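You operate a simulated robot arm through the tools that you are given. There is no shell and no other tool. Be economical: measure what you need, move in short steps, check, and stop when the job is done.

The job below is to be done with a simulated robot arm. You get a single attempt, and the scene is never put back.

TASK
Cook the rice: boil it on high, then let it simmer covered on low.
Fine: High is mark 3, low mark 1. Tip nearly all the rice into the saucepan's water first, tub back. Turn down at the boil, then put the glass lid on by its knob. Large knob off when the rice is white and cooked; it ends steaming. Keep off hot pan, ring and steam. No boiling over, nothing burnt, dropped or spilt beyond a spoonful. The ring may be left to cool, HOT lamp lit, with nothing on it that burns. Set things down gently: knock, squeeze or break no china or glass, the hob too. The floor ends dry. Set down upright: rice tub.

It is judged by the outcome, as a careful person would: the job done as asked, and still so three seconds after it is handed in. It fails if anything else is knocked over, pushed out of place, dropped, spilled or broken. A push-on lid holds only when it is set on centred and level and pressed home; a screw cap is set on level and turned clockwise until tight.

THE ROBOT
A 7-joint arm with a two-finger parallel gripper, fixed in place. Base frame: the origin is at the foot of the arm, x ahead of it, y to its left, z up; the work surface is at about z = 860. Lengths are in mm, angles in rad, forces in N, time in s.
With the tool pointing down near the work surface it reaches from about 300 to 700 mm from the base axis. Its first joint turns from -1.152 to 1.152 rad. Payload 1.57 kg.
The TCP is the grasp point between the finger pads, 30 mm short of the fingertips. In the tool frame z runs along the fingers and y along their closing line. The gripper opens to 110 mm. The fingers are 24 mm wide and 12 mm thick; the gripper's body (48 by 112 mm) begins 78 mm behind the TCP.
Orientation is that of the tool frame in the base frame, as a unit quaternion [w, x, y, z]. With the fingers straight down and closing along the base's y, the tool's x points along the base's -x, its y along +y and its z along -z.

THE INTERFACE
- The arm moves only by the tool drive_tool. Its argument "increments" is a list of rows, each an object of numbers (a shift or turn left out is 0, a gripper value left out holds the last): "tx", "ty", "tz": the shift along the base's x, y, z in units of 20 mm (1.0 is 20 mm); "rx", "ry", "rz": the turn, a rotation vector about the base's x, y, z in units of 8 degrees (1.0 is 8 degrees); "grip": the finger opening in mm, from 0 to 110. In form: [{"tx": .., "ty": .., "tz": .., "rx": .., "ry": .., "rz": .., "grip": ..}, ...]. A call has 1 to 20 rows; each row shifts and turns the commanded pose from where the row before left it. A call with a number of a shift or a turn outside -1 to 1 is refused whole. A row lasts 0.2 s, in which the tool goes at most 50 mm and 0.15 rad; a call with a longer step from one row to the next is refused whole, and so is a gripper value outside its range. A pose out of reach is approached as far as the arm can. The call stops where the force on the tool passes 40 N (or 10 N more than at its start, if that is more) or the arm is blocked; 0.2 s more then pass. Each finger travels about 108 mm/s and halts on what it meets, pressing with about 32 N; the grip force reading is that of the motor and also rises with nothing between the fingers. The clock runs only during rows and for 0.2 s after the last one: add rows that do not move to give the fingers time. It gives the time, the measured TCP pose, the force on the tool (base axes), the opening and the grip force at its end, in the units of the frame above (readings bear some noise), with the torque about the TCP (base axes, N m) and any sound that the robot's microphone picked up.
- Cameras (640 x 400 px; columns grow to the right, rows downward): "scene" is fixed at [170.5, -401.2, 1399.4]; the picture's right is [0.71, -0.70, 0.00], its down [-0.44, -0.45, -0.78] and it looks along [0.55, 0.55, -0.63] (base axes); focal length 214 px, centre (320, 200). "wrist" rides on the gripper at [70, 16, -141] in the tool frame; the picture's right is [-0.23, 0.97, 0.00], its down [-0.86, -0.20, -0.48] and it looks along [-0.47, -0.11, 0.88] (tool axes); focal length 222 px, centre (320, 200). There is no depth. A picture from a camera that has moved, and an enlarged one, comes with that camera's place and axes in the base frame and with its lens.
- camera(camera): a new picture of that camera. It takes no simulated time.
- close_up(camera, box): a new picture of the part [left, top, right, bottom] of that camera's present view, enlarged. It takes no simulated time.
- job_done(): hands the job in; it is judged then, once.

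Go step by step. Nothing tells you positions but the pictures and the camera data: compare them with the known pose of the tool, close in by small moves and look again before you grip or let go. The budget is 120 turns and 84 pictures, counting those below and the enlarged ones. Unless the task says otherwise, let go and move clear before handing in, and close with one line.

The tools are called after ">>>" as name(argument=value, ...) on one line, values as JSON. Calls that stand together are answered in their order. drive_tool: Moves the arm, as the interface text tells. Its arguments: {"type":"object","properties":{"increments":{"type":"array","items":{"type":"object","properties":{"tx":{"type":"number"},"ty":{"type":"number"},"tz":{"type":"number"},"rx":{"type":"number"},"ry":{"type":"number"},"rz":{"type":"number"},"grip":{"type":"number"}}}}},"required":["increments"]} The other tools are called the same way: camera (camera) takes a picture; close_up (camera, box) takes an enlarged picture of a part of a camera's view; job_done () hands the job in.

At the start:

```text
t: 0.0
tcp_pos: [360.1, 153.9, 1274.5]
orientation: [0.0, 0.0, 1.0, 0.0]
contact_force: [0.0, 0.1, -0.8]
moment: [0.02, 0.02, 0.01]
finger_gap: 110.0
finger_force: 0.1
```

scene: 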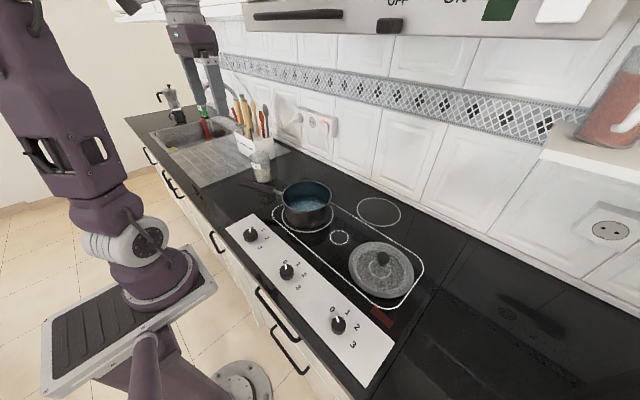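
wrist: 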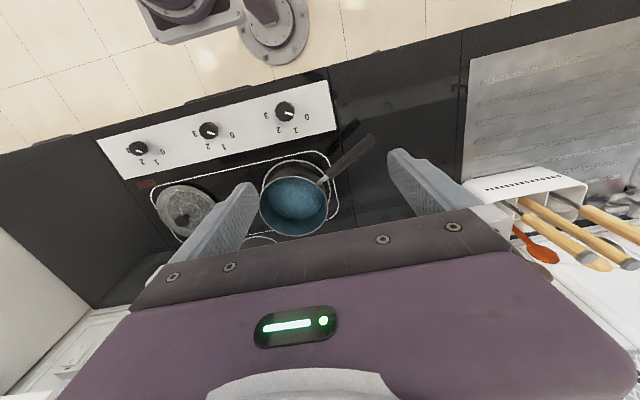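

I see a hob with three knobs on a white panel, a saucepan with water on the left ring, a glass lid on the right and a tub near the utensils. I'll enlarge the views first.

>>> close_up(camera="scene", box=[220, 120, 420, 245])

>>> close_up(camera="scene", box=[220, 210, 420, 335])

>>> close_up(camera="wrist", box=[90, 70, 390, 258])

```text
3.20 times, centred on (320, 182) of scene
camera zoom: at [170.5, -401.2, 1399.4], right [0.71, -0.7, 0.0], down [-0.44, -0.45, -0.78], along [0.55, 0.55, -0.63], focal length 686 px, centre (320, 256)
```

zoom: 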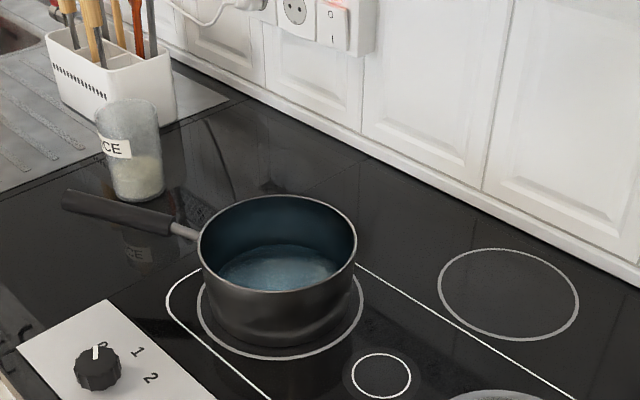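

```text
3.20 times, centred on (320, 272) of scene
camera zoom: at [170.5, -401.2, 1399.4], right [0.71, -0.7, 0.0], down [-0.44, -0.45, -0.78], along [0.55, 0.55, -0.63], focal length 686 px, centre (320, -32)
```

zoom: 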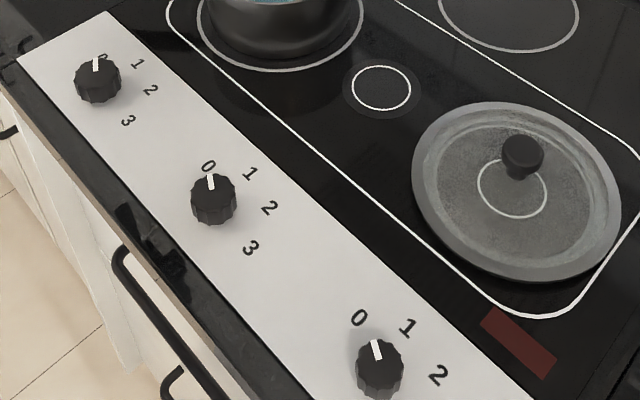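

```text
2.13 times, centred on (240, 164) of wrist
camera zoom: at [291.4, 171.0, 1414.9], right [0.23, 0.97, 0.0], down [0.86, -0.2, 0.48], along [0.47, -0.11, -0.88], focal length 473 px, centre (490, 277)
```

zoom: 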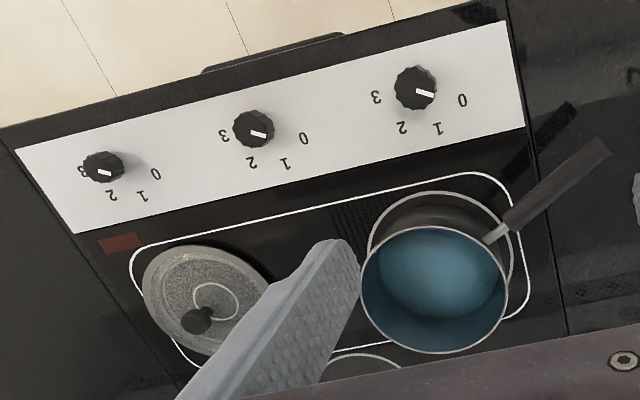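

The pan sits on the left ring near (546, 38), the tub near (558, 342) and the lid near (537, -279). The knobs lie in a row along x≈340, so I'll enlarge each of them plus the tub and panel to identify the right one.

>>> close_up(camera="wrist", box=[180, 85, 340, 185])

>>> close_up(camera="scene", box=[310, 290, 390, 365])

>>> close_up(camera="scene", box=[230, 140, 294, 180])

```text
4.00 times, centred on (260, 135) of wrist
camera zoom: at [291.4, 171.0, 1414.9], right [0.23, 0.97, 0.0], down [0.86, -0.2, 0.48], along [0.47, -0.11, -0.88], focal length 888 px, centre (560, 460)
```

zoom: 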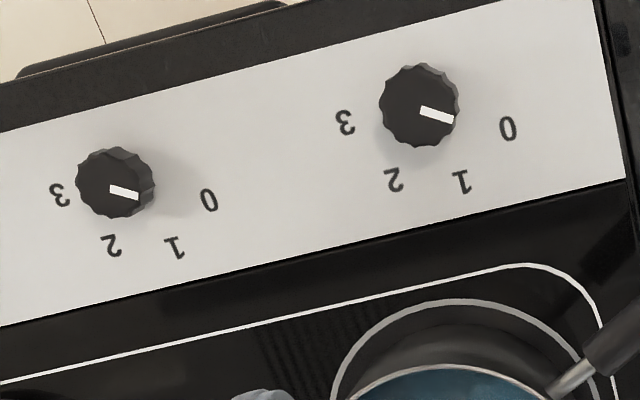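

```text
5.33 times, centred on (350, 328) of scene
camera zoom: at [170.5, -401.2, 1399.4], right [0.71, -0.7, 0.0], down [-0.44, -0.45, -0.78], along [0.55, 0.55, -0.63], focal length 1144 px, centre (160, -480)
```

zoom: 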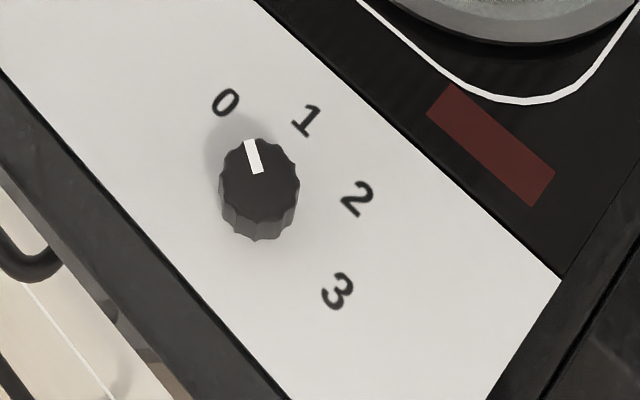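

```text
10.00 times, centred on (262, 160) of scene
camera zoom: at [170.5, -401.2, 1399.4], right [0.71, -0.7, 0.0], down [-0.44, -0.45, -0.78], along [0.55, 0.55, -0.63], focal length 2145 px, centre (900, 600)
```

zoom: 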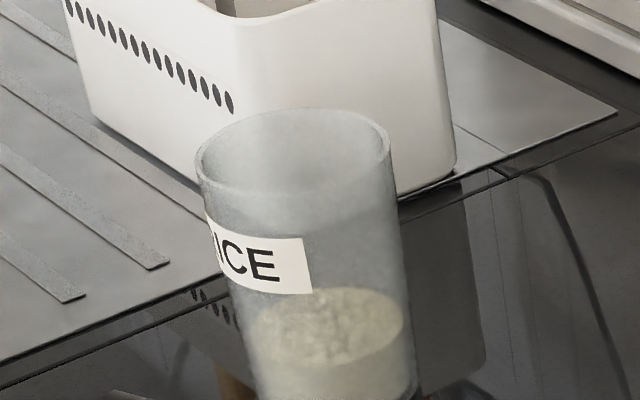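

The knob sizes differ: the left one is largest, about 47 mm, and it serves the large ring under the pan. Its marks are about 50° apart, running clockwise from 0 to 3. I'll tip the tool to near horizontal and bring it left of the pan handle to fetch the open rice tub.

>>> drive_tool(increments=[{"ry": -1, "ty": 1}, {"ry": -1, "ty": 1}, {"ry": -1, "ty": 1}, {"ry": -1, "ty": 1}, {"ry": -1, "ty": 1}, {"ry": -1, "ty": 1}, {"ry": -1, "ty": 1}, {"ry": -1, "ty": 1}, {"ry": -0.75, "ty": 1}, {"tx": 0.8, "ty": 0.6, "tz": -1}, {"tx": 0.8, "tz": -1}, {"tx": 0.8, "tz": -1}, {"tx": 0.8, "tz": -1}, {"tx": 0.8, "tz": -1}, {"tz": -1}, {"tz": -1}, {"tz": -1}, {}, {}])

>>> camera(camera="scene")

>>> camera(camera="wrist")

```text
t: 4.0
tcp_pos: [440.3, 346.5, 1112.5]
orientation: [0.573, 0.0, 0.82, 0.0]
contact_force: [0.6, -0.2, 0.9]
moment: [-0.01, -0.02, -0.01]
finger_gap: 109.8
finger_force: 0.1
```

```text
75 pictures are left
```

scene: 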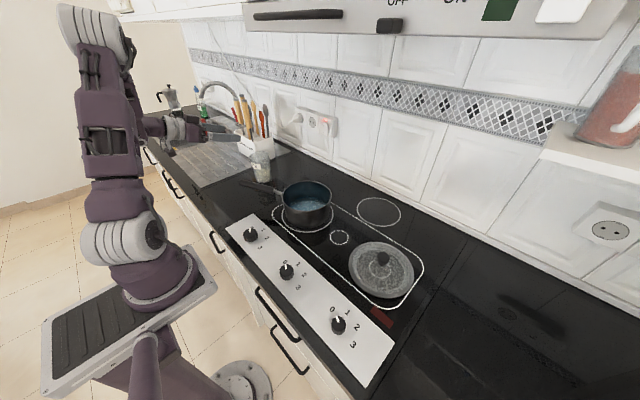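

```text
74 pictures are left
camera wrist: at [284.0, 363.7, 1095.1], right [0.08, 0.97, 0.21], down [-0.16, -0.2, 0.97], along [0.98, -0.11, 0.14], focal length 222 px, centre (320, 200)
```

wrist: 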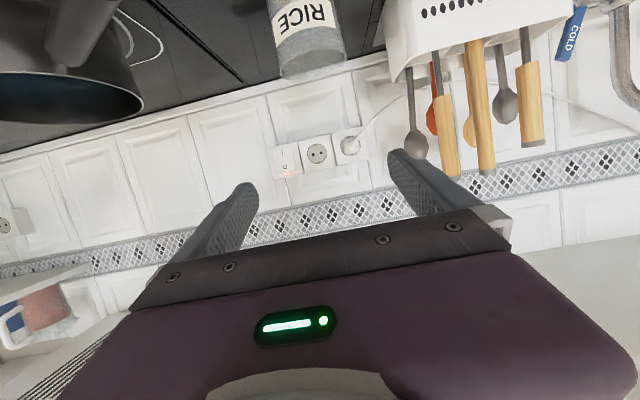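

The tool reached the near-horizontal pose. The tub is ahead at y≈345–356, so I'll go lower and nearer and look again.

>>> drive_tool(increments=[{"tz": -1, "ty": 0.2}, {"tz": -1}, {"tz": -1}, {"tz": -1}, {"tz": -1}, {"tz": -1}, {"tz": -1}, {"tz": -1}, {}])

>>> camera(camera="wrist")

>>> close_up(camera="scene", box=[140, 90, 340, 215])

```text
t: 6.0
tcp_pos: [442.2, 350.8, 953.3]
orientation: [0.574, 0.001, 0.819, 0.0]
contact_force: [0.3, -0.1, -1.1]
moment: [-0.01, 0.01, 0.0]
finger_gap: 109.9
finger_force: 0.1
```

```text
73 pictures are left
camera wrist: at [285.1, 367.1, 935.2], right [0.08, 0.97, 0.21], down [-0.16, -0.2, 0.97], along [0.98, -0.11, 0.14], focal length 222 px, centre (320, 200)
```

wrist: 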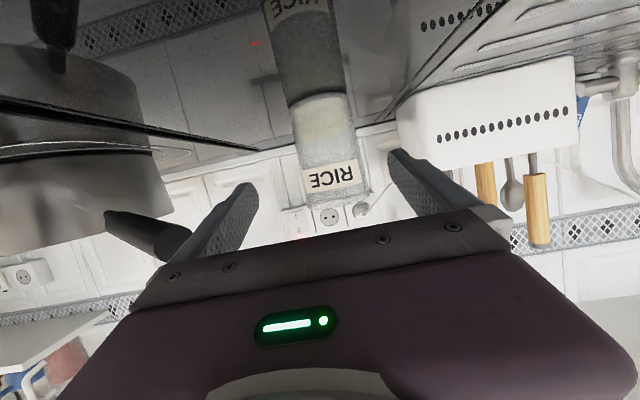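

```text
3.20 times, centred on (240, 152) of scene
camera zoom: at [170.5, -401.2, 1399.4], right [0.71, -0.7, 0.0], down [-0.44, -0.45, -0.78], along [0.55, 0.55, -0.63], focal length 686 px, centre (576, 352)
```

zoom: 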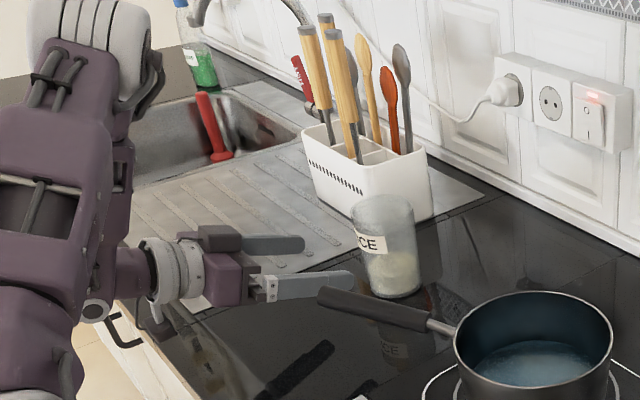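

The tub's centre is about (567, 359) with a diameter of about 75 mm. I'll shift left 8 mm and go forward around it, then check before gripping.

>>> drive_tool(increments=[{"ty": 0.4}, {"tx": 0.8}, {"tx": 0.8}, {"tx": 0.8}, {"tx": 0.8}, {"tx": 0.8}, {"tx": 0.8}, {}])

>>> camera(camera="wrist")

>>> close_up(camera="scene", box=[200, 120, 320, 195])

```text
t: 7.8
tcp_pos: [537.0, 359.3, 954.9]
orientation: [0.573, 0.0, 0.819, 0.0]
contact_force: [0.4, 0.5, -0.6]
moment: [-0.02, -0.04, 0.0]
finger_gap: 110.0
finger_force: 0.0
```

```text
71 pictures are left
camera wrist: at [381.3, 375.7, 937.0], right [0.08, 0.97, 0.21], down [-0.16, -0.2, 0.97], along [0.98, -0.11, 0.14], focal length 222 px, centre (320, 200)
```

wrist: 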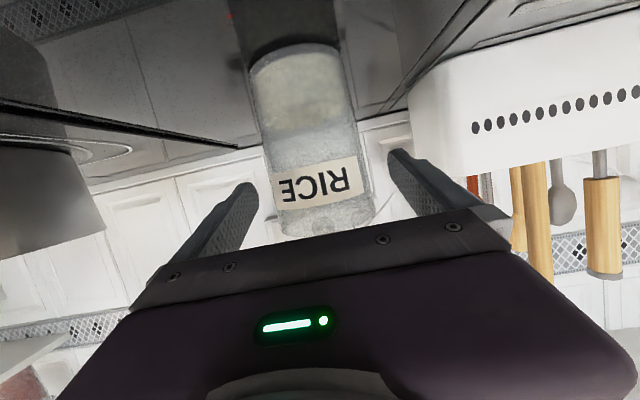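

```text
5.33 times, centred on (260, 158) of scene
camera zoom: at [170.5, -401.2, 1399.4], right [0.71, -0.7, 0.0], down [-0.44, -0.45, -0.78], along [0.55, 0.55, -0.63], focal length 1144 px, centre (640, 427)
```

zoom: 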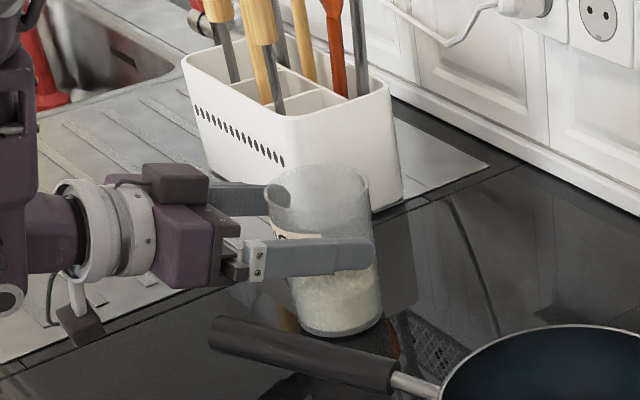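

The fingers straddle the tub and are centred on it. I'll go 24 mm further and close gently.

>>> drive_tool(increments=[{"tx": 0.6}, {"tx": 0.6}, {"grip": 95}, {"grip": 88}, {"grip": 82}, {"grip": 78}, {"grip": 75}, {"grip": 73}, {}, {}])

>>> camera(camera="wrist")

```text
t: 10.0
tcp_pos: [561.3, 357.8, 954.7]
orientation: [0.574, 0.0, 0.819, 0.001]
contact_force: [0.9, 0.5, -0.1]
moment: [0.01, -0.03, -0.05]
finger_gap: 81.2
finger_force: 32.5
```

```text
69 pictures are left
camera wrist: at [404.8, 375.5, 936.5], right [0.08, 0.97, 0.21], down [-0.16, -0.2, 0.97], along [0.98, -0.11, 0.14], focal length 222 px, centre (320, 200)
```

wrist: 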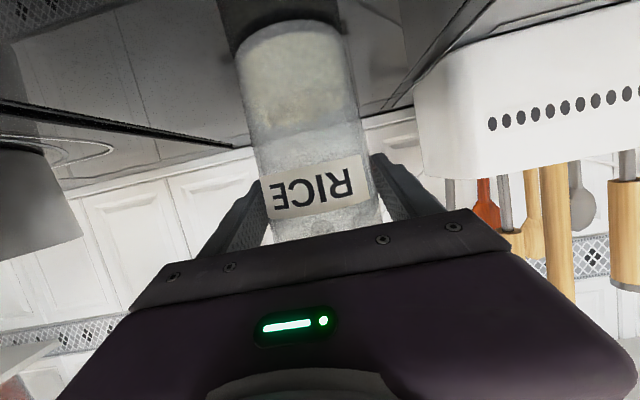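

The tub is gripped at 81 mm. I'll lift it straight up.

>>> drive_tool(increments=[{"tz": 0.5}, {"tz": 0.8}, {"tz": 1}, {"tz": 1}, {"tz": 1}, {"tz": 1}, {"tz": 1}, {"tz": 1}, {"tz": 1}, {"tz": 1}, {}])

>>> camera(camera="scene")

```text
t: 12.4
tcp_pos: [559.9, 359.2, 1140.5]
orientation: [0.574, 0.0, 0.819, 0.0]
contact_force: [-0.1, -0.2, -1.1]
moment: [-0.01, -0.02, 0.02]
finger_gap: 81.2
finger_force: 32.1
```

```text
68 pictures are left
```

scene: 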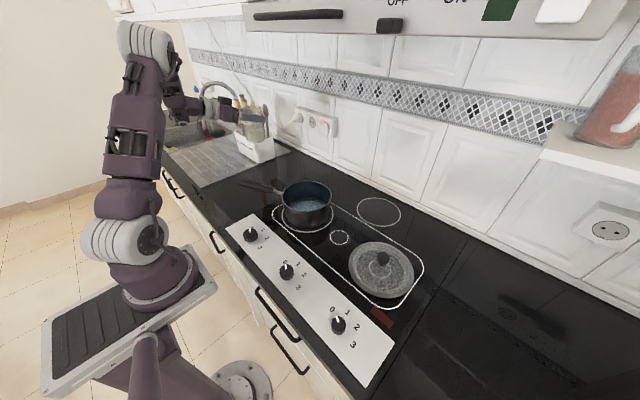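

The tub is up. The pan's centre triangulates to about (547, 45) with the rim near z 943, so I'll carry the tub to just left of it and check before tipping.

>>> drive_tool(increments=[{"ty": -0.6}, {"ty": -1}, {"ty": -1}, {"ty": -1}, {"ty": -1, "tx": -0.3}, {"ty": -1, "tx": -0.3}, {"ty": -1, "tx": -0.25}, {"ty": -1}, {"ty": -1}, {"ty": -1}, {"ty": -1}, {"ty": -1}, {"ty": -1}, {"ty": -0.9}, {"tz": -0.5}, {}])

>>> drive_tool(increments=[{"rx": 0.5, "tz": -0.5}, {"rx": 0.8}, {"rx": 1}, {"rx": 1}, {"rx": 1}, {"rx": 1}, {"rx": 0.7}, {}])

>>> camera(camera="scene")

>>> camera(camera="wrist")

```text
t: 15.8
tcp_pos: [549.3, 90.9, 1132.5]
orientation: [0.572, 0.001, 0.82, -0.001]
contact_force: [-0.3, -0.1, -2.1]
moment: [-0.03, 0.01, 0.03]
finger_gap: 81.1
finger_force: 32.6
out of reach, approached as far as the arm can: row 15
```

```text
t: 17.6
tcp_pos: [573.4, 100.1, 1132.7]
orientation: [0.524, 0.232, 0.748, 0.334]
contact_force: [0.7, -0.8, -1.6]
moment: [-0.03, 0.03, 0.01]
finger_gap: 81.5
finger_force: 31.9
out of reach, approached as far as the arm can: row 1, 2, 3, 4, 5, 6
```

```text
67 pictures are left
```

scene: 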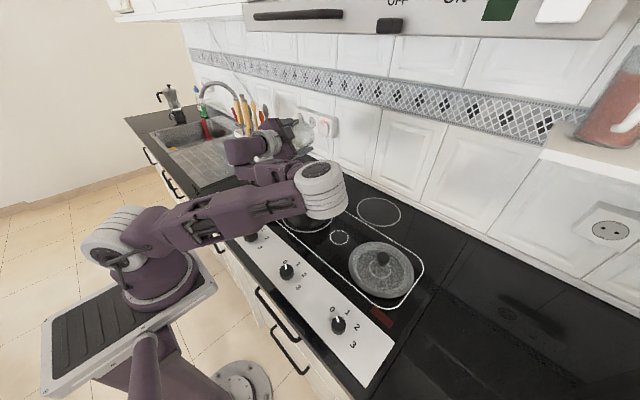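

```text
66 pictures are left
camera wrist: at [416.8, 123.2, 1132.9], right [0.08, 0.49, 0.87], down [-0.16, -0.85, 0.5], along [0.98, -0.18, 0.01], focal length 222 px, centre (320, 200)
```

wrist: 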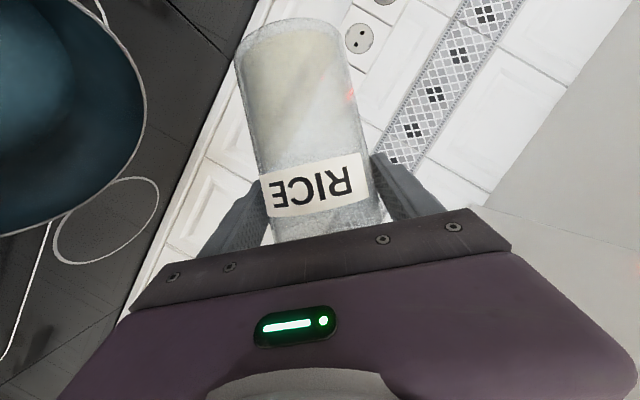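

The tool is too horizontal this close to the base, so the arm has run out of reach. I'll bring the tub upright, back off to the left, and turn the tool to point rightwards, which keeps the wrist further out.

>>> drive_tool(increments=[{"rx": -1, "ty": 0.6, "tx": 0.5}, {"rx": -1, "ty": 0.6, "tx": 0.5}, {"rx": -1, "ty": 0.6, "tx": 0.5}, {"rx": -1, "ty": 0.6, "tx": 0.3}, {"rx": -1, "ty": 0.6}, {"rx": -1, "ty": 0.6}, {"ty": 0.8}, {"ty": 0.8}, {}])

>>> camera(camera="scene")

```text
t: 19.6
tcp_pos: [606.8, 204.0, 1133.2]
orientation: [0.574, 0.0, 0.819, 0.0]
contact_force: [0.6, 0.1, -2.0]
moment: [-0.01, 0.07, 0.01]
finger_gap: 81.3
finger_force: 32.0
```

```text
65 pictures are left
```

scene: 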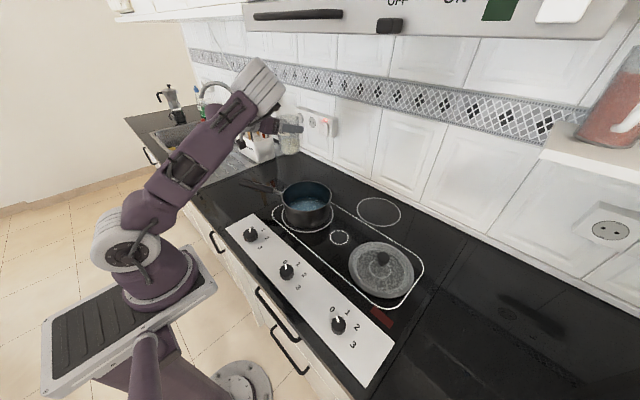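

The tub is upright and well clear. Next I'll yaw the tool 60° to the right with the tub kept upright.

>>> drive_tool(increments=[{"rz": -1, "tx": -0.3}, {"rz": -1, "tx": -0.3}, {"rz": -1, "tx": -0.3}, {"rz": -1, "tx": -0.3}, {"rz": -1, "tx": -0.3}, {"rz": -1}, {"rz": -1}, {"rz": -0.5}, {}])

>>> camera(camera="scene")

```text
t: 21.6
tcp_pos: [576.8, 203.9, 1132.2]
orientation: [0.496, 0.41, 0.709, -0.287]
contact_force: [0.4, 0.3, -2.0]
moment: [0.0, 0.02, -0.04]
finger_gap: 81.4
finger_force: 32.0
```

```text
64 pictures are left
```

scene: 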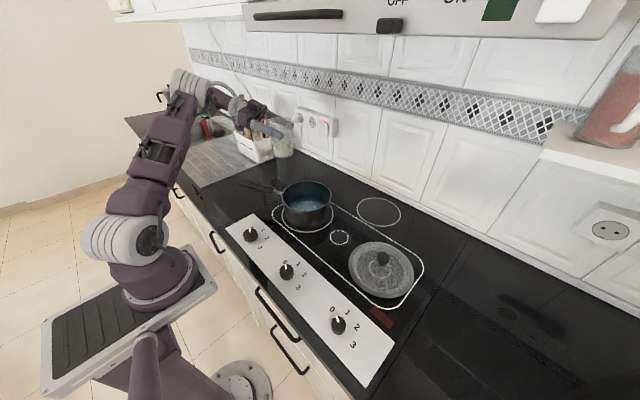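

The reach is fine now. I'll move beside and above the pan with the tub upright and start tipping about the tool heading.

>>> drive_tool(increments=[{"ty": -0.9, "tx": -0.1}, {"ty": -1, "tx": -0.1}, {"ty": -1, "tx": -0.1}, {"ty": -1, "tx": -0.1}, {"ty": -1, "tx": -0.1}, {"ty": -1, "tx": -0.1}, {"ty": -1, "tx": -0.2}, {"ty": -0.35, "tx": -0.1}, {"tz": -0.6}, {"tz": -0.6}, {"tz": -0.6}, {}])

>>> camera(camera="scene")

>>> camera(camera="wrist")

```text
t: 24.2
tcp_pos: [556.6, 58.0, 1096.2]
orientation: [0.497, 0.41, 0.709, -0.287]
contact_force: [0.2, 0.1, -1.9]
moment: [0.0, -0.02, -0.03]
finger_gap: 81.5
finger_force: 32.4
```

```text
63 pictures are left
```

scene: 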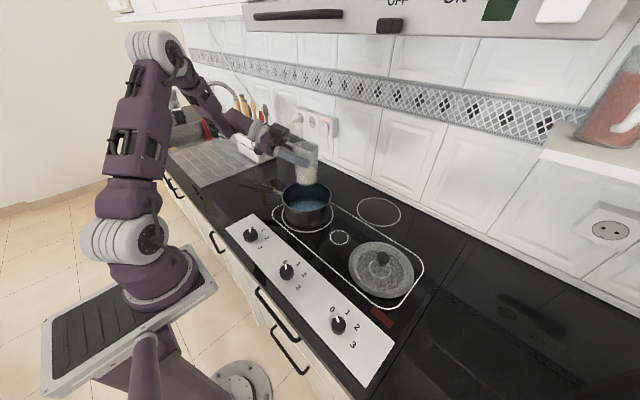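

```text
62 pictures are left
camera wrist: at [494.2, 202.5, 1077.9], right [0.88, 0.42, 0.21], down [-0.25, 0.04, 0.97], along [0.4, -0.91, 0.14], focal length 222 px, centre (320, 200)
```

wrist: 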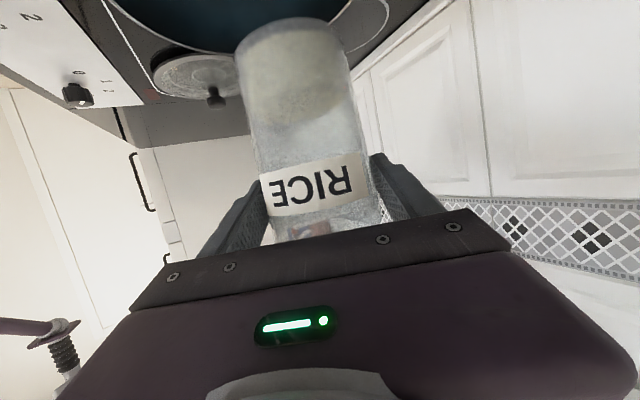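

The tub is right above the pan. I'll tip it to about 60° and check the arm's tracking and the mouth position.

>>> drive_tool(increments=[{"rx": 0.5, "ry": -0.866}, {"rx": 0.5, "ry": -0.866}, {"rx": 0.5, "ry": -0.866}, {"rx": 0.5, "ry": -0.866}, {"rx": 0.5, "ry": -0.866}, {"rx": 0.5, "ry": -0.866}, {"rx": 0.5, "ry": -0.866}, {}])

>>> close_up(camera="scene", box=[200, 90, 400, 240])

```text
t: 26.0
tcp_pos: [676.6, 119.2, 1192.5]
orientation: [0.63, 0.596, 0.491, 0.078]
contact_force: [-0.4, 0.3, -2.4]
moment: [-0.04, 0.03, 0.0]
finger_gap: 81.3
finger_force: 32.4
out of reach, approached as far as the arm can: row 3, 4, 5, 6, 7
```

```text
2.67 times, centred on (300, 165) of scene
camera zoom: at [170.5, -401.2, 1399.4], right [0.71, -0.7, 0.0], down [-0.44, -0.45, -0.78], along [0.55, 0.55, -0.63], focal length 572 px, centre (373, 293)
```

zoom: 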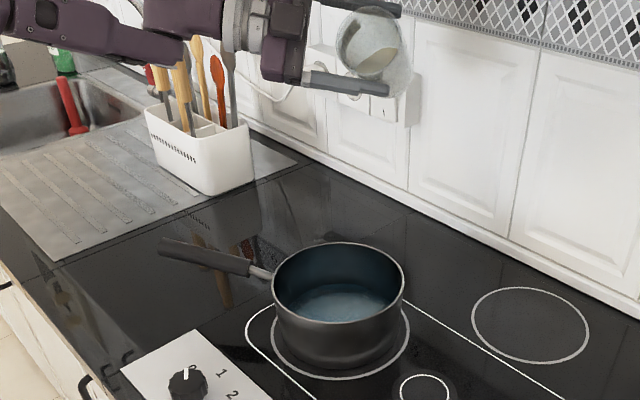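

Rolling this way runs into a joint limit and the arm drifted, though no rice was lost. I'll undo it and tip the other way, with the mouth away from the robot.

>>> drive_tool(increments=[{"rx": -0.5, "ry": 0.866}, {"rx": -0.5, "ry": 0.866, "tx": -0.5}, {"rx": -0.5, "ry": 0.866, "tx": -0.5}, {"rx": -0.5, "ry": 0.866, "tx": -0.5}, {"rx": -0.5, "ry": 0.866, "tx": -0.5}, {"rx": -0.5, "ry": 0.866, "tx": -0.5}, {"rx": -0.5, "ry": 0.866, "tx": -0.5}, {"tx": -0.5}, {"tx": -0.5}, {}])

>>> camera(camera="scene")

```text
t: 28.2
tcp_pos: [597.6, 117.8, 1192.6]
orientation: [0.496, 0.41, 0.71, -0.286]
contact_force: [0.3, 0.6, -1.1]
moment: [-0.01, -0.03, 0.01]
finger_gap: 81.1
finger_force: 31.6
```

```text
60 pictures are left
```

scene: 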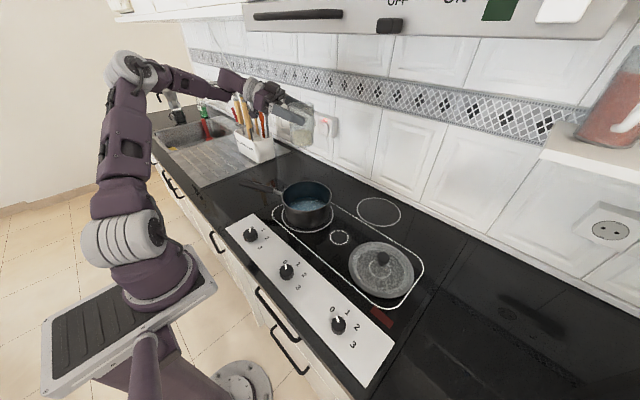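

I'll go to the pour spot for the opposite tip and test the roll to about 48°.

>>> drive_tool(increments=[{"tx": -0.7, "ty": -0.8}, {"tx": -0.9, "ty": -1}, {"tx": -0.9, "ty": -1}, {"tx": -0.9, "ty": -1}, {"tz": -0.8}, {"tz": -0.8}, {"tz": -0.8}, {"tz": -0.8}, {"tz": -0.8}, {}, {"rx": -0.5, "ry": 0.866}, {"rx": -0.5, "ry": 0.866}, {"rx": -0.5, "ry": 0.866}, {"rx": -0.5, "ry": 0.866}, {"rx": -0.5, "ry": 0.866}, {"rx": -0.5, "ry": 0.866}, {}])

>>> close_up(camera="scene", box=[180, 80, 400, 230])

>>> camera(camera="wrist")

```text
t: 31.8
tcp_pos: [530.4, 41.8, 1113.2]
orientation: [0.287, 0.173, 0.764, -0.551]
contact_force: [1.3, -0.1, -2.1]
moment: [0.05, -0.07, -0.03]
finger_gap: 81.2
finger_force: 31.8
```

```text
2.67 times, centred on (290, 155) of scene
camera zoom: at [170.5, -401.2, 1399.4], right [0.71, -0.7, 0.0], down [-0.44, -0.45, -0.78], along [0.55, 0.55, -0.63], focal length 572 px, centre (400, 320)
```

zoom: 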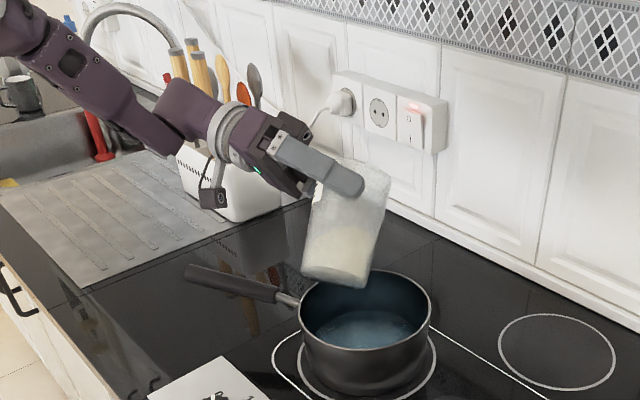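

```text
58 pictures are left
camera wrist: at [449.9, 177.3, 1089.2], right [0.74, 0.34, -0.58], down [0.43, 0.43, 0.79], along [0.52, -0.84, 0.17], focal length 222 px, centre (320, 200)
```

wrist: 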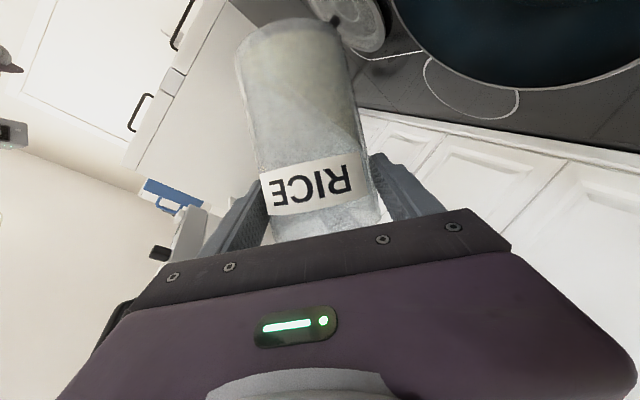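

This direction tracks well. I'll tip on to about 80°, easing back and down a little, then look.

>>> drive_tool(increments=[{"rx": -0.4, "ry": 0.7, "tx": -0.2, "ty": -0.1, "tz": -0.4}, {"rx": -0.4, "ry": 0.7, "tx": -0.2, "ty": -0.1, "tz": -0.4}, {"rx": -0.4, "ry": 0.7, "tx": -0.1, "ty": -0.1, "tz": -0.4}, {"rx": -0.4, "ry": 0.7, "tz": -0.3}, {"rx": -0.25, "ry": 0.433}, {}])

>>> close_up(camera="scene", box=[180, 80, 400, 230])

>>> camera(camera="wrist")

```text
t: 33.2
tcp_pos: [518.5, 35.8, 1083.5]
orientation: [0.128, 0.007, 0.732, -0.669]
contact_force: [0.3, 0.8, -1.8]
moment: [0.02, -0.04, 0.02]
finger_gap: 81.2
finger_force: 31.5
```

```text
2.67 times, centred on (290, 155) of scene
camera zoom: at [170.5, -401.2, 1399.4], right [0.71, -0.7, 0.0], down [-0.44, -0.45, -0.78], along [0.55, 0.55, -0.63], focal length 572 px, centre (400, 320)
```

zoom: 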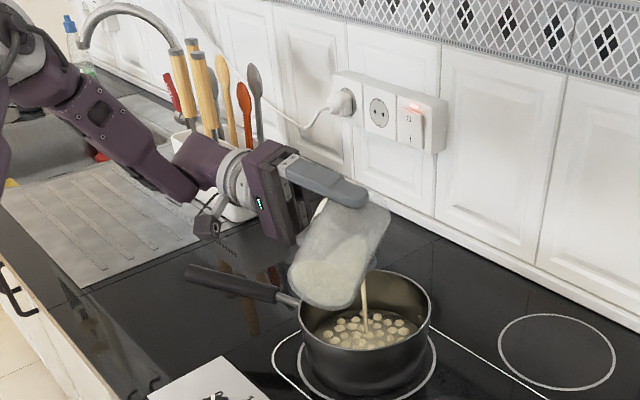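

```text
56 pictures are left
camera wrist: at [430.1, 165.3, 1063.2], right [0.4, 0.14, -0.91], down [0.7, 0.59, 0.4], along [0.59, -0.8, 0.13], focal length 222 px, centre (320, 200)
```

wrist: 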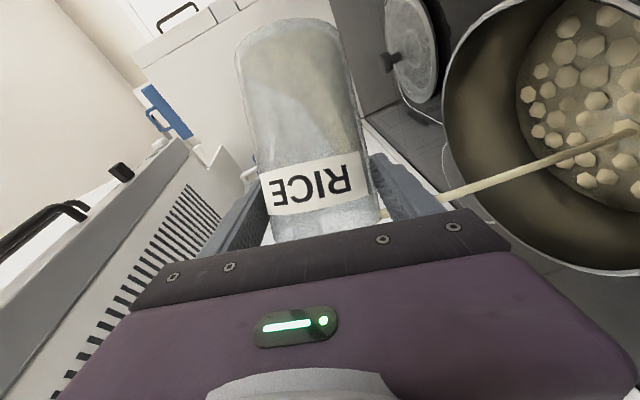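

Rice is streaming into the pan's centre. I'll tip on gradually.

>>> drive_tool(increments=[{}, {}, {"rx": -0.2, "ry": 0.35}, {}, {"rx": -0.2, "ry": 0.35}, {}, {"rx": -0.25, "ry": 0.433}, {}, {"rx": -0.25, "ry": 0.433}, {}, {"rx": -0.25, "ry": 0.433}, {}, {"rx": -0.25, "ry": 0.433}, {}, {}, {}])

>>> close_up(camera="scene", box=[180, 80, 400, 230])

```text
t: 36.6
tcp_pos: [518.3, 35.8, 1084.2]
orientation: [-0.003, 0.118, -0.676, 0.727]
contact_force: [-0.2, 0.6, -1.3]
moment: [0.01, -0.04, 0.03]
finger_gap: 81.0
finger_force: 31.9
```

```text
2.67 times, centred on (290, 155) of scene
camera zoom: at [170.5, -401.2, 1399.4], right [0.71, -0.7, 0.0], down [-0.44, -0.45, -0.78], along [0.55, 0.55, -0.63], focal length 572 px, centre (400, 320)
```

zoom: 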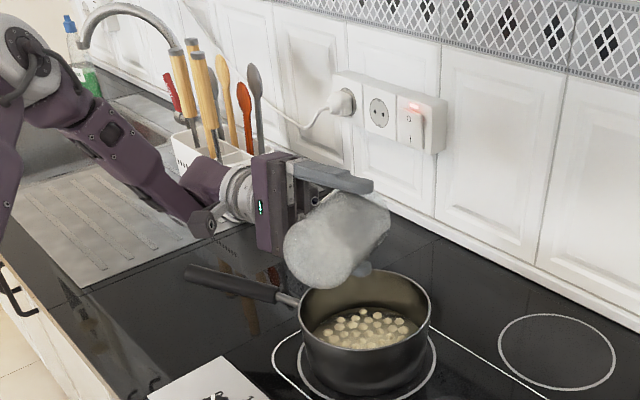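

The tub is nearly empty. I'll tip further to about 125° to drain the last of it.

>>> drive_tool(increments=[{"rx": -0.3, "ry": 0.52}, {"rx": -0.3, "ry": 0.52}, {"rx": -0.3, "ry": 0.52}, {"rx": -0.3, "ry": 0.52}, {"rx": -0.3, "ry": 0.52}, {"rx": -0.3, "ry": 0.52}, {}, {}, {}, {}])

>>> close_up(camera="scene", box=[180, 80, 400, 230])

>>> camera(camera="wrist")

```text
t: 38.8
tcp_pos: [519.4, 35.8, 1083.1]
orientation: [0.156, 0.272, -0.564, 0.764]
contact_force: [-0.2, 0.0, -1.2]
moment: [0.03, -0.03, -0.02]
finger_gap: 81.3
finger_force: 31.9
```

```text
2.67 times, centred on (290, 155) of scene
camera zoom: at [170.5, -401.2, 1399.4], right [0.71, -0.7, 0.0], down [-0.44, -0.45, -0.78], along [0.55, 0.55, -0.63], focal length 572 px, centre (400, 320)
```

zoom: 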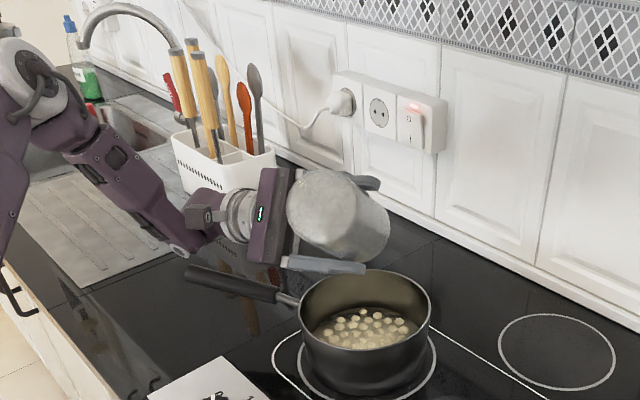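

```text
53 pictures are left
camera wrist: at [421.9, 160.8, 1081.1], right [-0.35, -0.29, -0.89], down [0.68, 0.57, -0.45], along [0.64, -0.77, 0.0], focal length 222 px, centre (320, 200)
```

wrist: 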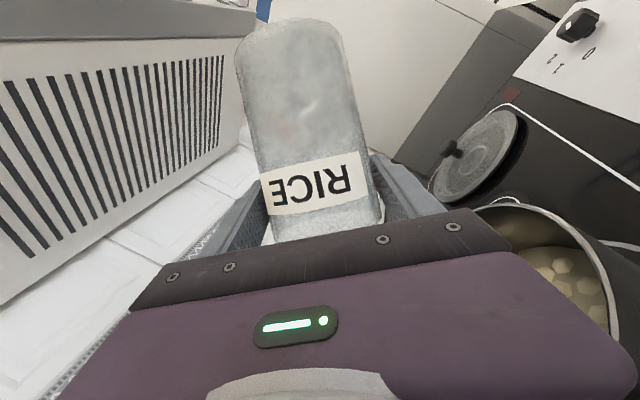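

The tub is empty and the rice is in the water. I'll bring the tub upright while raising it, then yaw back.

>>> drive_tool(increments=[{"rx": 0.5, "ry": -0.866, "tz": 0.5}, {"rx": 0.5, "ry": -0.866, "tz": 0.5}, {"rx": 0.5, "ry": -0.866, "tz": 0.5}, {"rx": 0.5, "ry": -0.866, "tz": 0.5}, {"rx": 0.5, "ry": -0.866, "tz": 0.5}, {"rx": 0.5, "ry": -0.866}, {"rx": 0.5, "ry": -0.866}, {"rx": 0.5, "ry": -0.866}, {"rx": 0.5, "ry": -0.866}, {"rx": 0.5, "ry": -0.866}, {"rx": 0.5, "ry": -0.866}, {"rx": 0.5, "ry": -0.866}, {"rx": 0.5, "ry": -0.866}, {"rx": 0.5, "ry": -0.866}, {"rx": 0.5, "ry": -0.866}, {"rx": 0.5, "ry": -0.866}, {"rx": 0.065, "ry": -0.113}, {}])

>>> drive_tool(increments=[{"tx": 0.5, "ty": 0.9}, {"tx": 0.5, "ty": 0.9}, {"tx": 0.5, "ty": 0.9}, {"tx": 0.5, "ty": 0.9}, {"tx": 0.3, "ty": 0.9}, {"ty": 0.9}, {"ty": 0.9, "rz": 1}, {"ty": 0.9, "rz": 1}, {"ty": 0.9, "rz": 1}, {"ty": 0.9, "rz": 1}, {"ty": 0.9, "rz": 1}, {"ty": 0.9, "rz": 1}, {"ty": 0.9, "rz": 1}, {"ty": 0.9, "rz": 0.5}, {"ty": 0.9}, {"ty": 0.9}, {"ty": 0.9}, {}])

```text
t: 42.6
tcp_pos: [518.4, 35.6, 1133.0]
orientation: [0.497, 0.409, 0.71, -0.285]
contact_force: [0.3, 0.6, -0.9]
moment: [-0.03, 0.03, 0.01]
finger_gap: 81.0
finger_force: 32.2
```

```text
t: 46.4
tcp_pos: [564.5, 341.9, 1133.0]
orientation: [0.573, -0.001, 0.819, 0.001]
contact_force: [0.6, 0.9, -1.0]
moment: [0.0, 0.03, -0.02]
finger_gap: 81.2
finger_force: 31.8
```

The tub is upright near its place, so I'll lower it gently to its old spot.

>>> drive_tool(increments=[{"ty": 0.8, "tx": -0.15}, {"tz": -1}, {"tz": -1}, {"tz": -1}, {"tz": -1}, {"tz": -1}, {"tz": -1}, {"tz": -1}, {"tz": -0.8}, {"tz": -0.5}, {"tz": -0.25}, {}, {}])

>>> close_up(camera="scene", box=[200, 120, 320, 195])

```text
t: 49.2
tcp_pos: [563.4, 358.0, 963.9]
orientation: [0.573, -0.001, 0.82, 0.0]
contact_force: [-0.4, -0.1, -1.3]
moment: [0.0, -0.02, 0.0]
finger_gap: 81.3
finger_force: 32.0
```

```text
5.33 times, centred on (260, 158) of scene
camera zoom: at [170.5, -401.2, 1399.4], right [0.71, -0.7, 0.0], down [-0.44, -0.45, -0.78], along [0.55, 0.55, -0.63], focal length 1144 px, centre (640, 427)
```

zoom: 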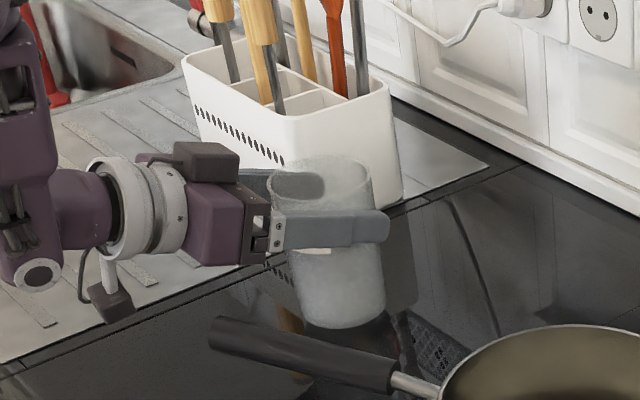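

Nine millimetres remain; I'll lower in very small steps until it touches.

>>> drive_tool(increments=[{"tz": -0.15}, {"tz": -0.1}, {"tz": -0.08}, {"tz": -0.06}, {"tz": -0.05}, {}])

```text
t: 50.6
tcp_pos: [564.2, 357.6, 954.6]
orientation: [0.575, 0.0, 0.818, 0.001]
contact_force: [2.8, 1.6, 22.7]
moment: [0.04, 0.24, -0.03]
finger_gap: 81.0
finger_force: 32.1
```

It has touched down at 23 N. I'll ease up 1 mm, open, and withdraw straight back.

>>> drive_tool(increments=[{"tz": 0.05}, {"grip": 84}, {"grip": 90}, {"grip": 100}, {"grip": 110}, {}])

>>> drive_tool(increments=[{"tx": -0.6}, {"tx": -1}, {"tx": -1}, {"tx": -1}, {"tx": -1}, {"tx": -1}, {}])

>>> close_up(camera="scene", box=[180, 100, 380, 225])

```text
t: 52.0
tcp_pos: [562.2, 356.9, 954.8]
orientation: [0.573, -0.001, 0.819, 0.001]
contact_force: [0.3, 0.6, 1.0]
moment: [0.04, -0.02, 0.02]
finger_gap: 110.1
finger_force: 0.1
```

```text
t: 53.6
tcp_pos: [449.4, 357.6, 955.0]
orientation: [0.573, 0.0, 0.819, 0.001]
contact_force: [-0.5, 0.3, 1.0]
moment: [-0.02, 0.05, -0.02]
finger_gap: 110.0
finger_force: 0.1
```

```text
3.20 times, centred on (280, 162) of scene
camera zoom: at [170.5, -401.2, 1399.4], right [0.71, -0.7, 0.0], down [-0.44, -0.45, -0.78], along [0.55, 0.55, -0.63], focal length 686 px, centre (448, 320)
```

zoom: 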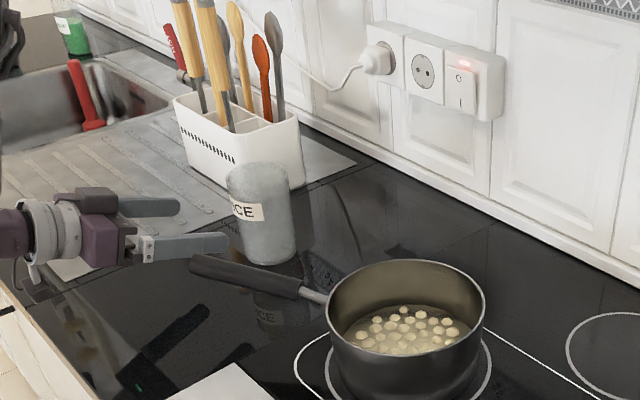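

The tub stands upright in its place. Next I'll raise the tool, turn it to point down, and head for the large left knob near (337, 80).

>>> drive_tool(increments=[{"tz": 1}, {"tz": 1}, {"tz": 1}, {"tz": 1}, {"tz": 1}, {"tz": 1}, {"tz": 1}, {"ry": 1, "ty": -0.6}, {"ry": 1, "ty": -0.6}, {"ry": 1, "ty": -0.6}, {"ry": 1, "ty": -0.6}, {"ry": 1, "ty": -1}, {"ry": 1, "ty": -1}, {"ry": 1, "ty": -1}, {"ry": 1, "ty": -1}, {"ry": 0.75, "ty": -1}, {"tx": -0.9, "ty": -1}, {"tx": -0.9, "ty": -1}, {"tx": -0.9, "ty": -1}, {}])

>>> drive_tool(increments=[{"tx": -0.9, "ty": -0.9}, {"tx": -0.9, "ty": -0.9}, {"tx": -0.9, "ty": -0.9}, {"ty": -0.9, "rz": 1}, {"rz": 1, "ty": -0.5}, {"rz": 1}, {"rz": 1}, {"rz": 1}, {"rz": 1}, {"rz": 1}, {"rz": 1}, {"rz": 1}, {"rz": 1}, {"rz": 1}, {"rz": 1}, {"rz": 1}, {"rz": 1}, {}])

>>> camera(camera="scene")

>>> camera(camera="wrist")

```text
t: 57.8
tcp_pos: [395.8, 151.0, 1095.6]
orientation: [-0.001, 0.0, 1.0, 0.001]
contact_force: [-0.4, 0.3, -0.2]
moment: [-0.02, -0.02, 0.02]
finger_gap: 109.8
finger_force: 0.1
```

```text
t: 61.6
tcp_pos: [341.5, 67.9, 1094.5]
orientation: [0.001, 0.83, -0.558, 0.0]
contact_force: [1.0, 0.1, -0.8]
moment: [0.02, 0.01, -0.02]
finger_gap: 110.3
finger_force: 0.0
```

```text
50 pictures are left
```

scene: 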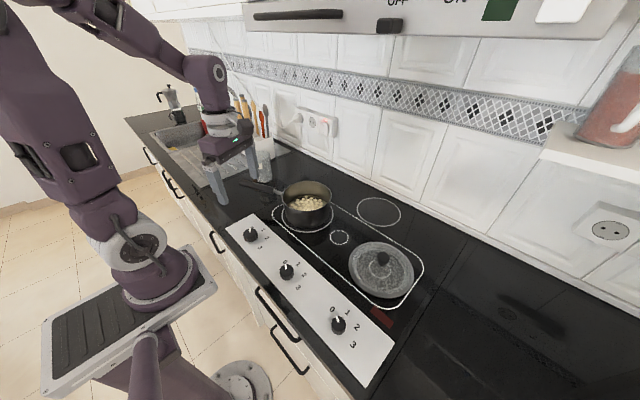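

```text
49 pictures are left
camera wrist: at [353.9, -2.5, 1235.6], right [-0.99, -0.16, 0.0], down [-0.14, 0.87, 0.48], along [-0.08, 0.47, -0.88], focal length 222 px, centre (320, 200)
```

wrist: 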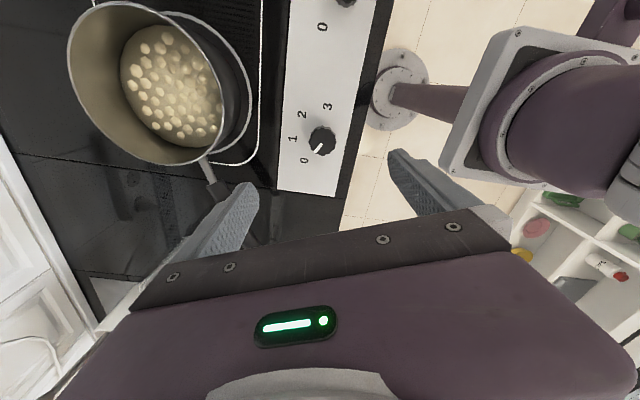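

The tool is pre-rotated 112°, and the knob sits at about (339, 78). I'll centre over it, narrow the fingers and descend in stages.

>>> drive_tool(increments=[{"ty": 0.5, "tx": -0.1, "grip": 75, "tz": -1}, {"tz": -1}, {"tz": -1}, {"tz": -1}, {"tz": -1}, {"tz": -1}, {"tz": -1}, {"tz": -0.8}, {}])

>>> close_up(camera="scene", box=[210, 190, 306, 250])

>>> camera(camera="wrist")

```text
t: 63.6
tcp_pos: [341.4, 77.0, 937.0]
orientation: [0.001, 0.829, -0.559, 0.001]
contact_force: [0.8, -0.2, -0.1]
moment: [-0.02, 0.0, 0.0]
finger_gap: 74.9
finger_force: 0.1
```

```text
6.67 times, centred on (258, 220) of scene
camera zoom: at [170.5, -401.2, 1399.4], right [0.71, -0.7, 0.0], down [-0.44, -0.45, -0.78], along [0.55, 0.55, -0.63], focal length 1430 px, centre (733, 67)
```

zoom: 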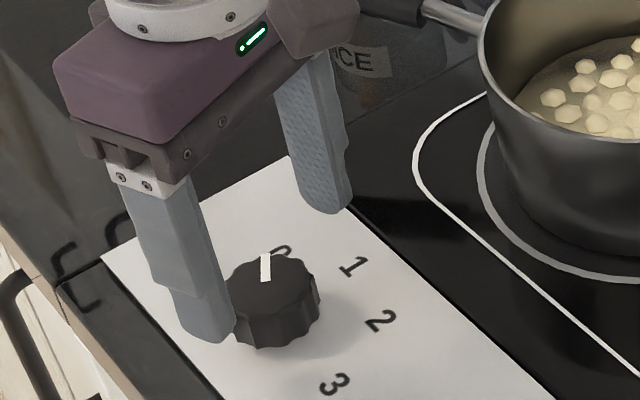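

```text
47 pictures are left
camera wrist: at [352.0, 7.1, 1078.1], right [-0.99, -0.15, 0.0], down [-0.14, 0.87, 0.48], along [-0.08, 0.47, -0.88], focal length 222 px, centre (320, 200)
```

wrist: 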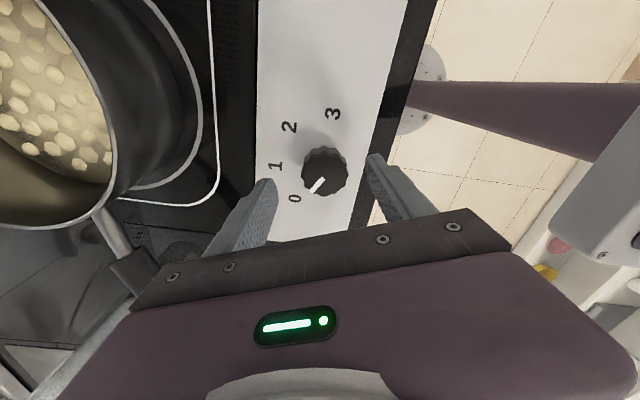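

The knob's centre is about (336, 80). I'll make a small correction, descend so the tips flank it, and close.

>>> drive_tool(increments=[{"tx": -0.27, "ty": 0.13}, {"tz": -0.6}, {"tz": -0.6}, {"tz": -0.4}, {}])

>>> close_up(camera="scene", box=[210, 190, 306, 250])

```text
t: 64.8
tcp_pos: [334.4, 79.9, 907.3]
orientation: [0.002, 0.83, -0.558, 0.0]
contact_force: [0.5, -0.1, -0.7]
moment: [-0.03, 0.0, 0.0]
finger_gap: 75.0
finger_force: 0.1
```

```text
6.67 times, centred on (258, 220) of scene
camera zoom: at [170.5, -401.2, 1399.4], right [0.71, -0.7, 0.0], down [-0.44, -0.45, -0.78], along [0.55, 0.55, -0.63], focal length 1430 px, centre (733, 67)
```

zoom: 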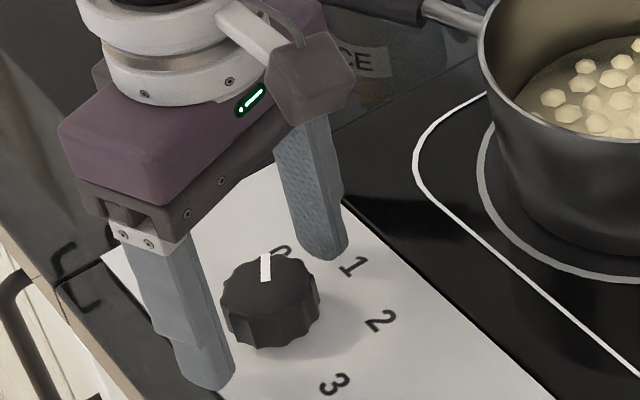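

The fingers straddle the knob with overlap. I'll go 5 mm lower and close on it.

>>> drive_tool(increments=[{"tz": -0.25, "tx": 0.06}, {"grip": 60}, {"grip": 52}, {"grip": 47}, {"grip": 43}, {"grip": 40}, {}, {}])

```text
t: 66.6
tcp_pos: [335.7, 80.5, 901.9]
orientation: [0.001, 0.829, -0.559, 0.0]
contact_force: [-3.0, -0.4, -2.4]
moment: [0.1, -0.14, -0.04]
finger_gap: 41.3
finger_force: 44.9
```

I have the knob. I'll turn clockwise, checking partway.

>>> drive_tool(increments=[{"rz": -0.5}, {"rz": -1}, {"rz": -1}, {"rz": -1}, {"rz": -1}, {"rz": -1}, {"rz": -1}, {"rz": -1}, {"rz": -1}, {"rz": -0.875}, {}])

>>> close_up(camera="scene", box=[210, 190, 306, 250])

```text
t: 68.5
tcp_pos: [334.6, 79.7, 902.1]
orientation: [-0.002, -0.434, 0.901, 0.0]
contact_force: [-3.0, -2.6, 11.8]
moment: [-0.21, -0.3, -0.01]
finger_gap: 41.5
finger_force: 44.9
stopped in row 9: the force on the tool passed its limit at 40 N (the readings are from after the stop); the commanded pose is now the measured one
```

```text
6.67 times, centred on (258, 220) of scene
camera zoom: at [170.3, -401.3, 1399.4], right [0.71, -0.7, 0.0], down [-0.44, -0.45, -0.78], along [0.55, 0.55, -0.63], focal length 1430 px, centre (733, 67)
```

zoom: 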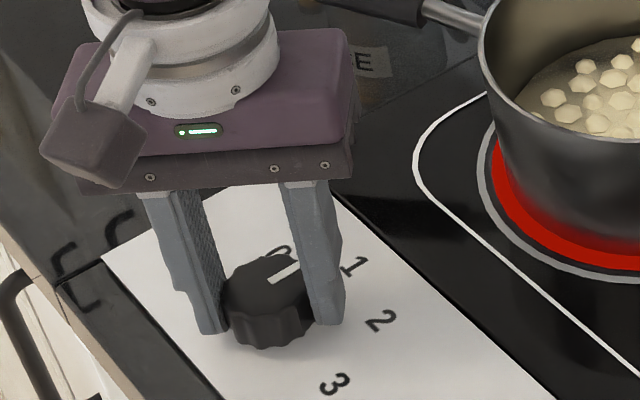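

The ring glows, so this is the right knob; it is now near mark 1 but the force limit tripped. I'll continue in smaller turns.

>>> drive_tool(increments=[{"rz": -0.5}, {"rz": -0.5}, {"rz": -0.5}, {"rz": -0.5}, {"rz": -0.5}, {"rz": -0.5}, {"rz": -0.5}, {"rz": -0.5}, {"rz": -0.5}, {"rz": -0.5}, {"rz": -0.5}, {}])

>>> close_up(camera="scene", box=[210, 190, 306, 250])

```text
t: 69.1
tcp_pos: [335.4, 81.3, 902.5]
orientation: [-0.001, -0.379, 0.925, 0.0]
contact_force: [-2.8, -1.1, 7.3]
moment: [0.05, -0.51, -0.03]
finger_gap: 41.4
finger_force: 45.1
stopped in row 2: the force on the tool passed its limit at 41 N (the readings are from after the stop); the commanded pose is now the measured one
```

```text
6.67 times, centred on (258, 220) of scene
camera zoom: at [170.3, -401.2, 1399.4], right [0.71, -0.7, 0.0], down [-0.44, -0.45, -0.78], along [0.55, 0.55, -0.63], focal length 1430 px, centre (733, 67)
```

zoom: 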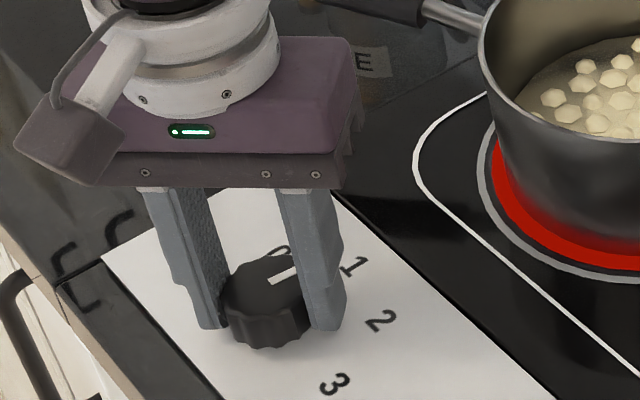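

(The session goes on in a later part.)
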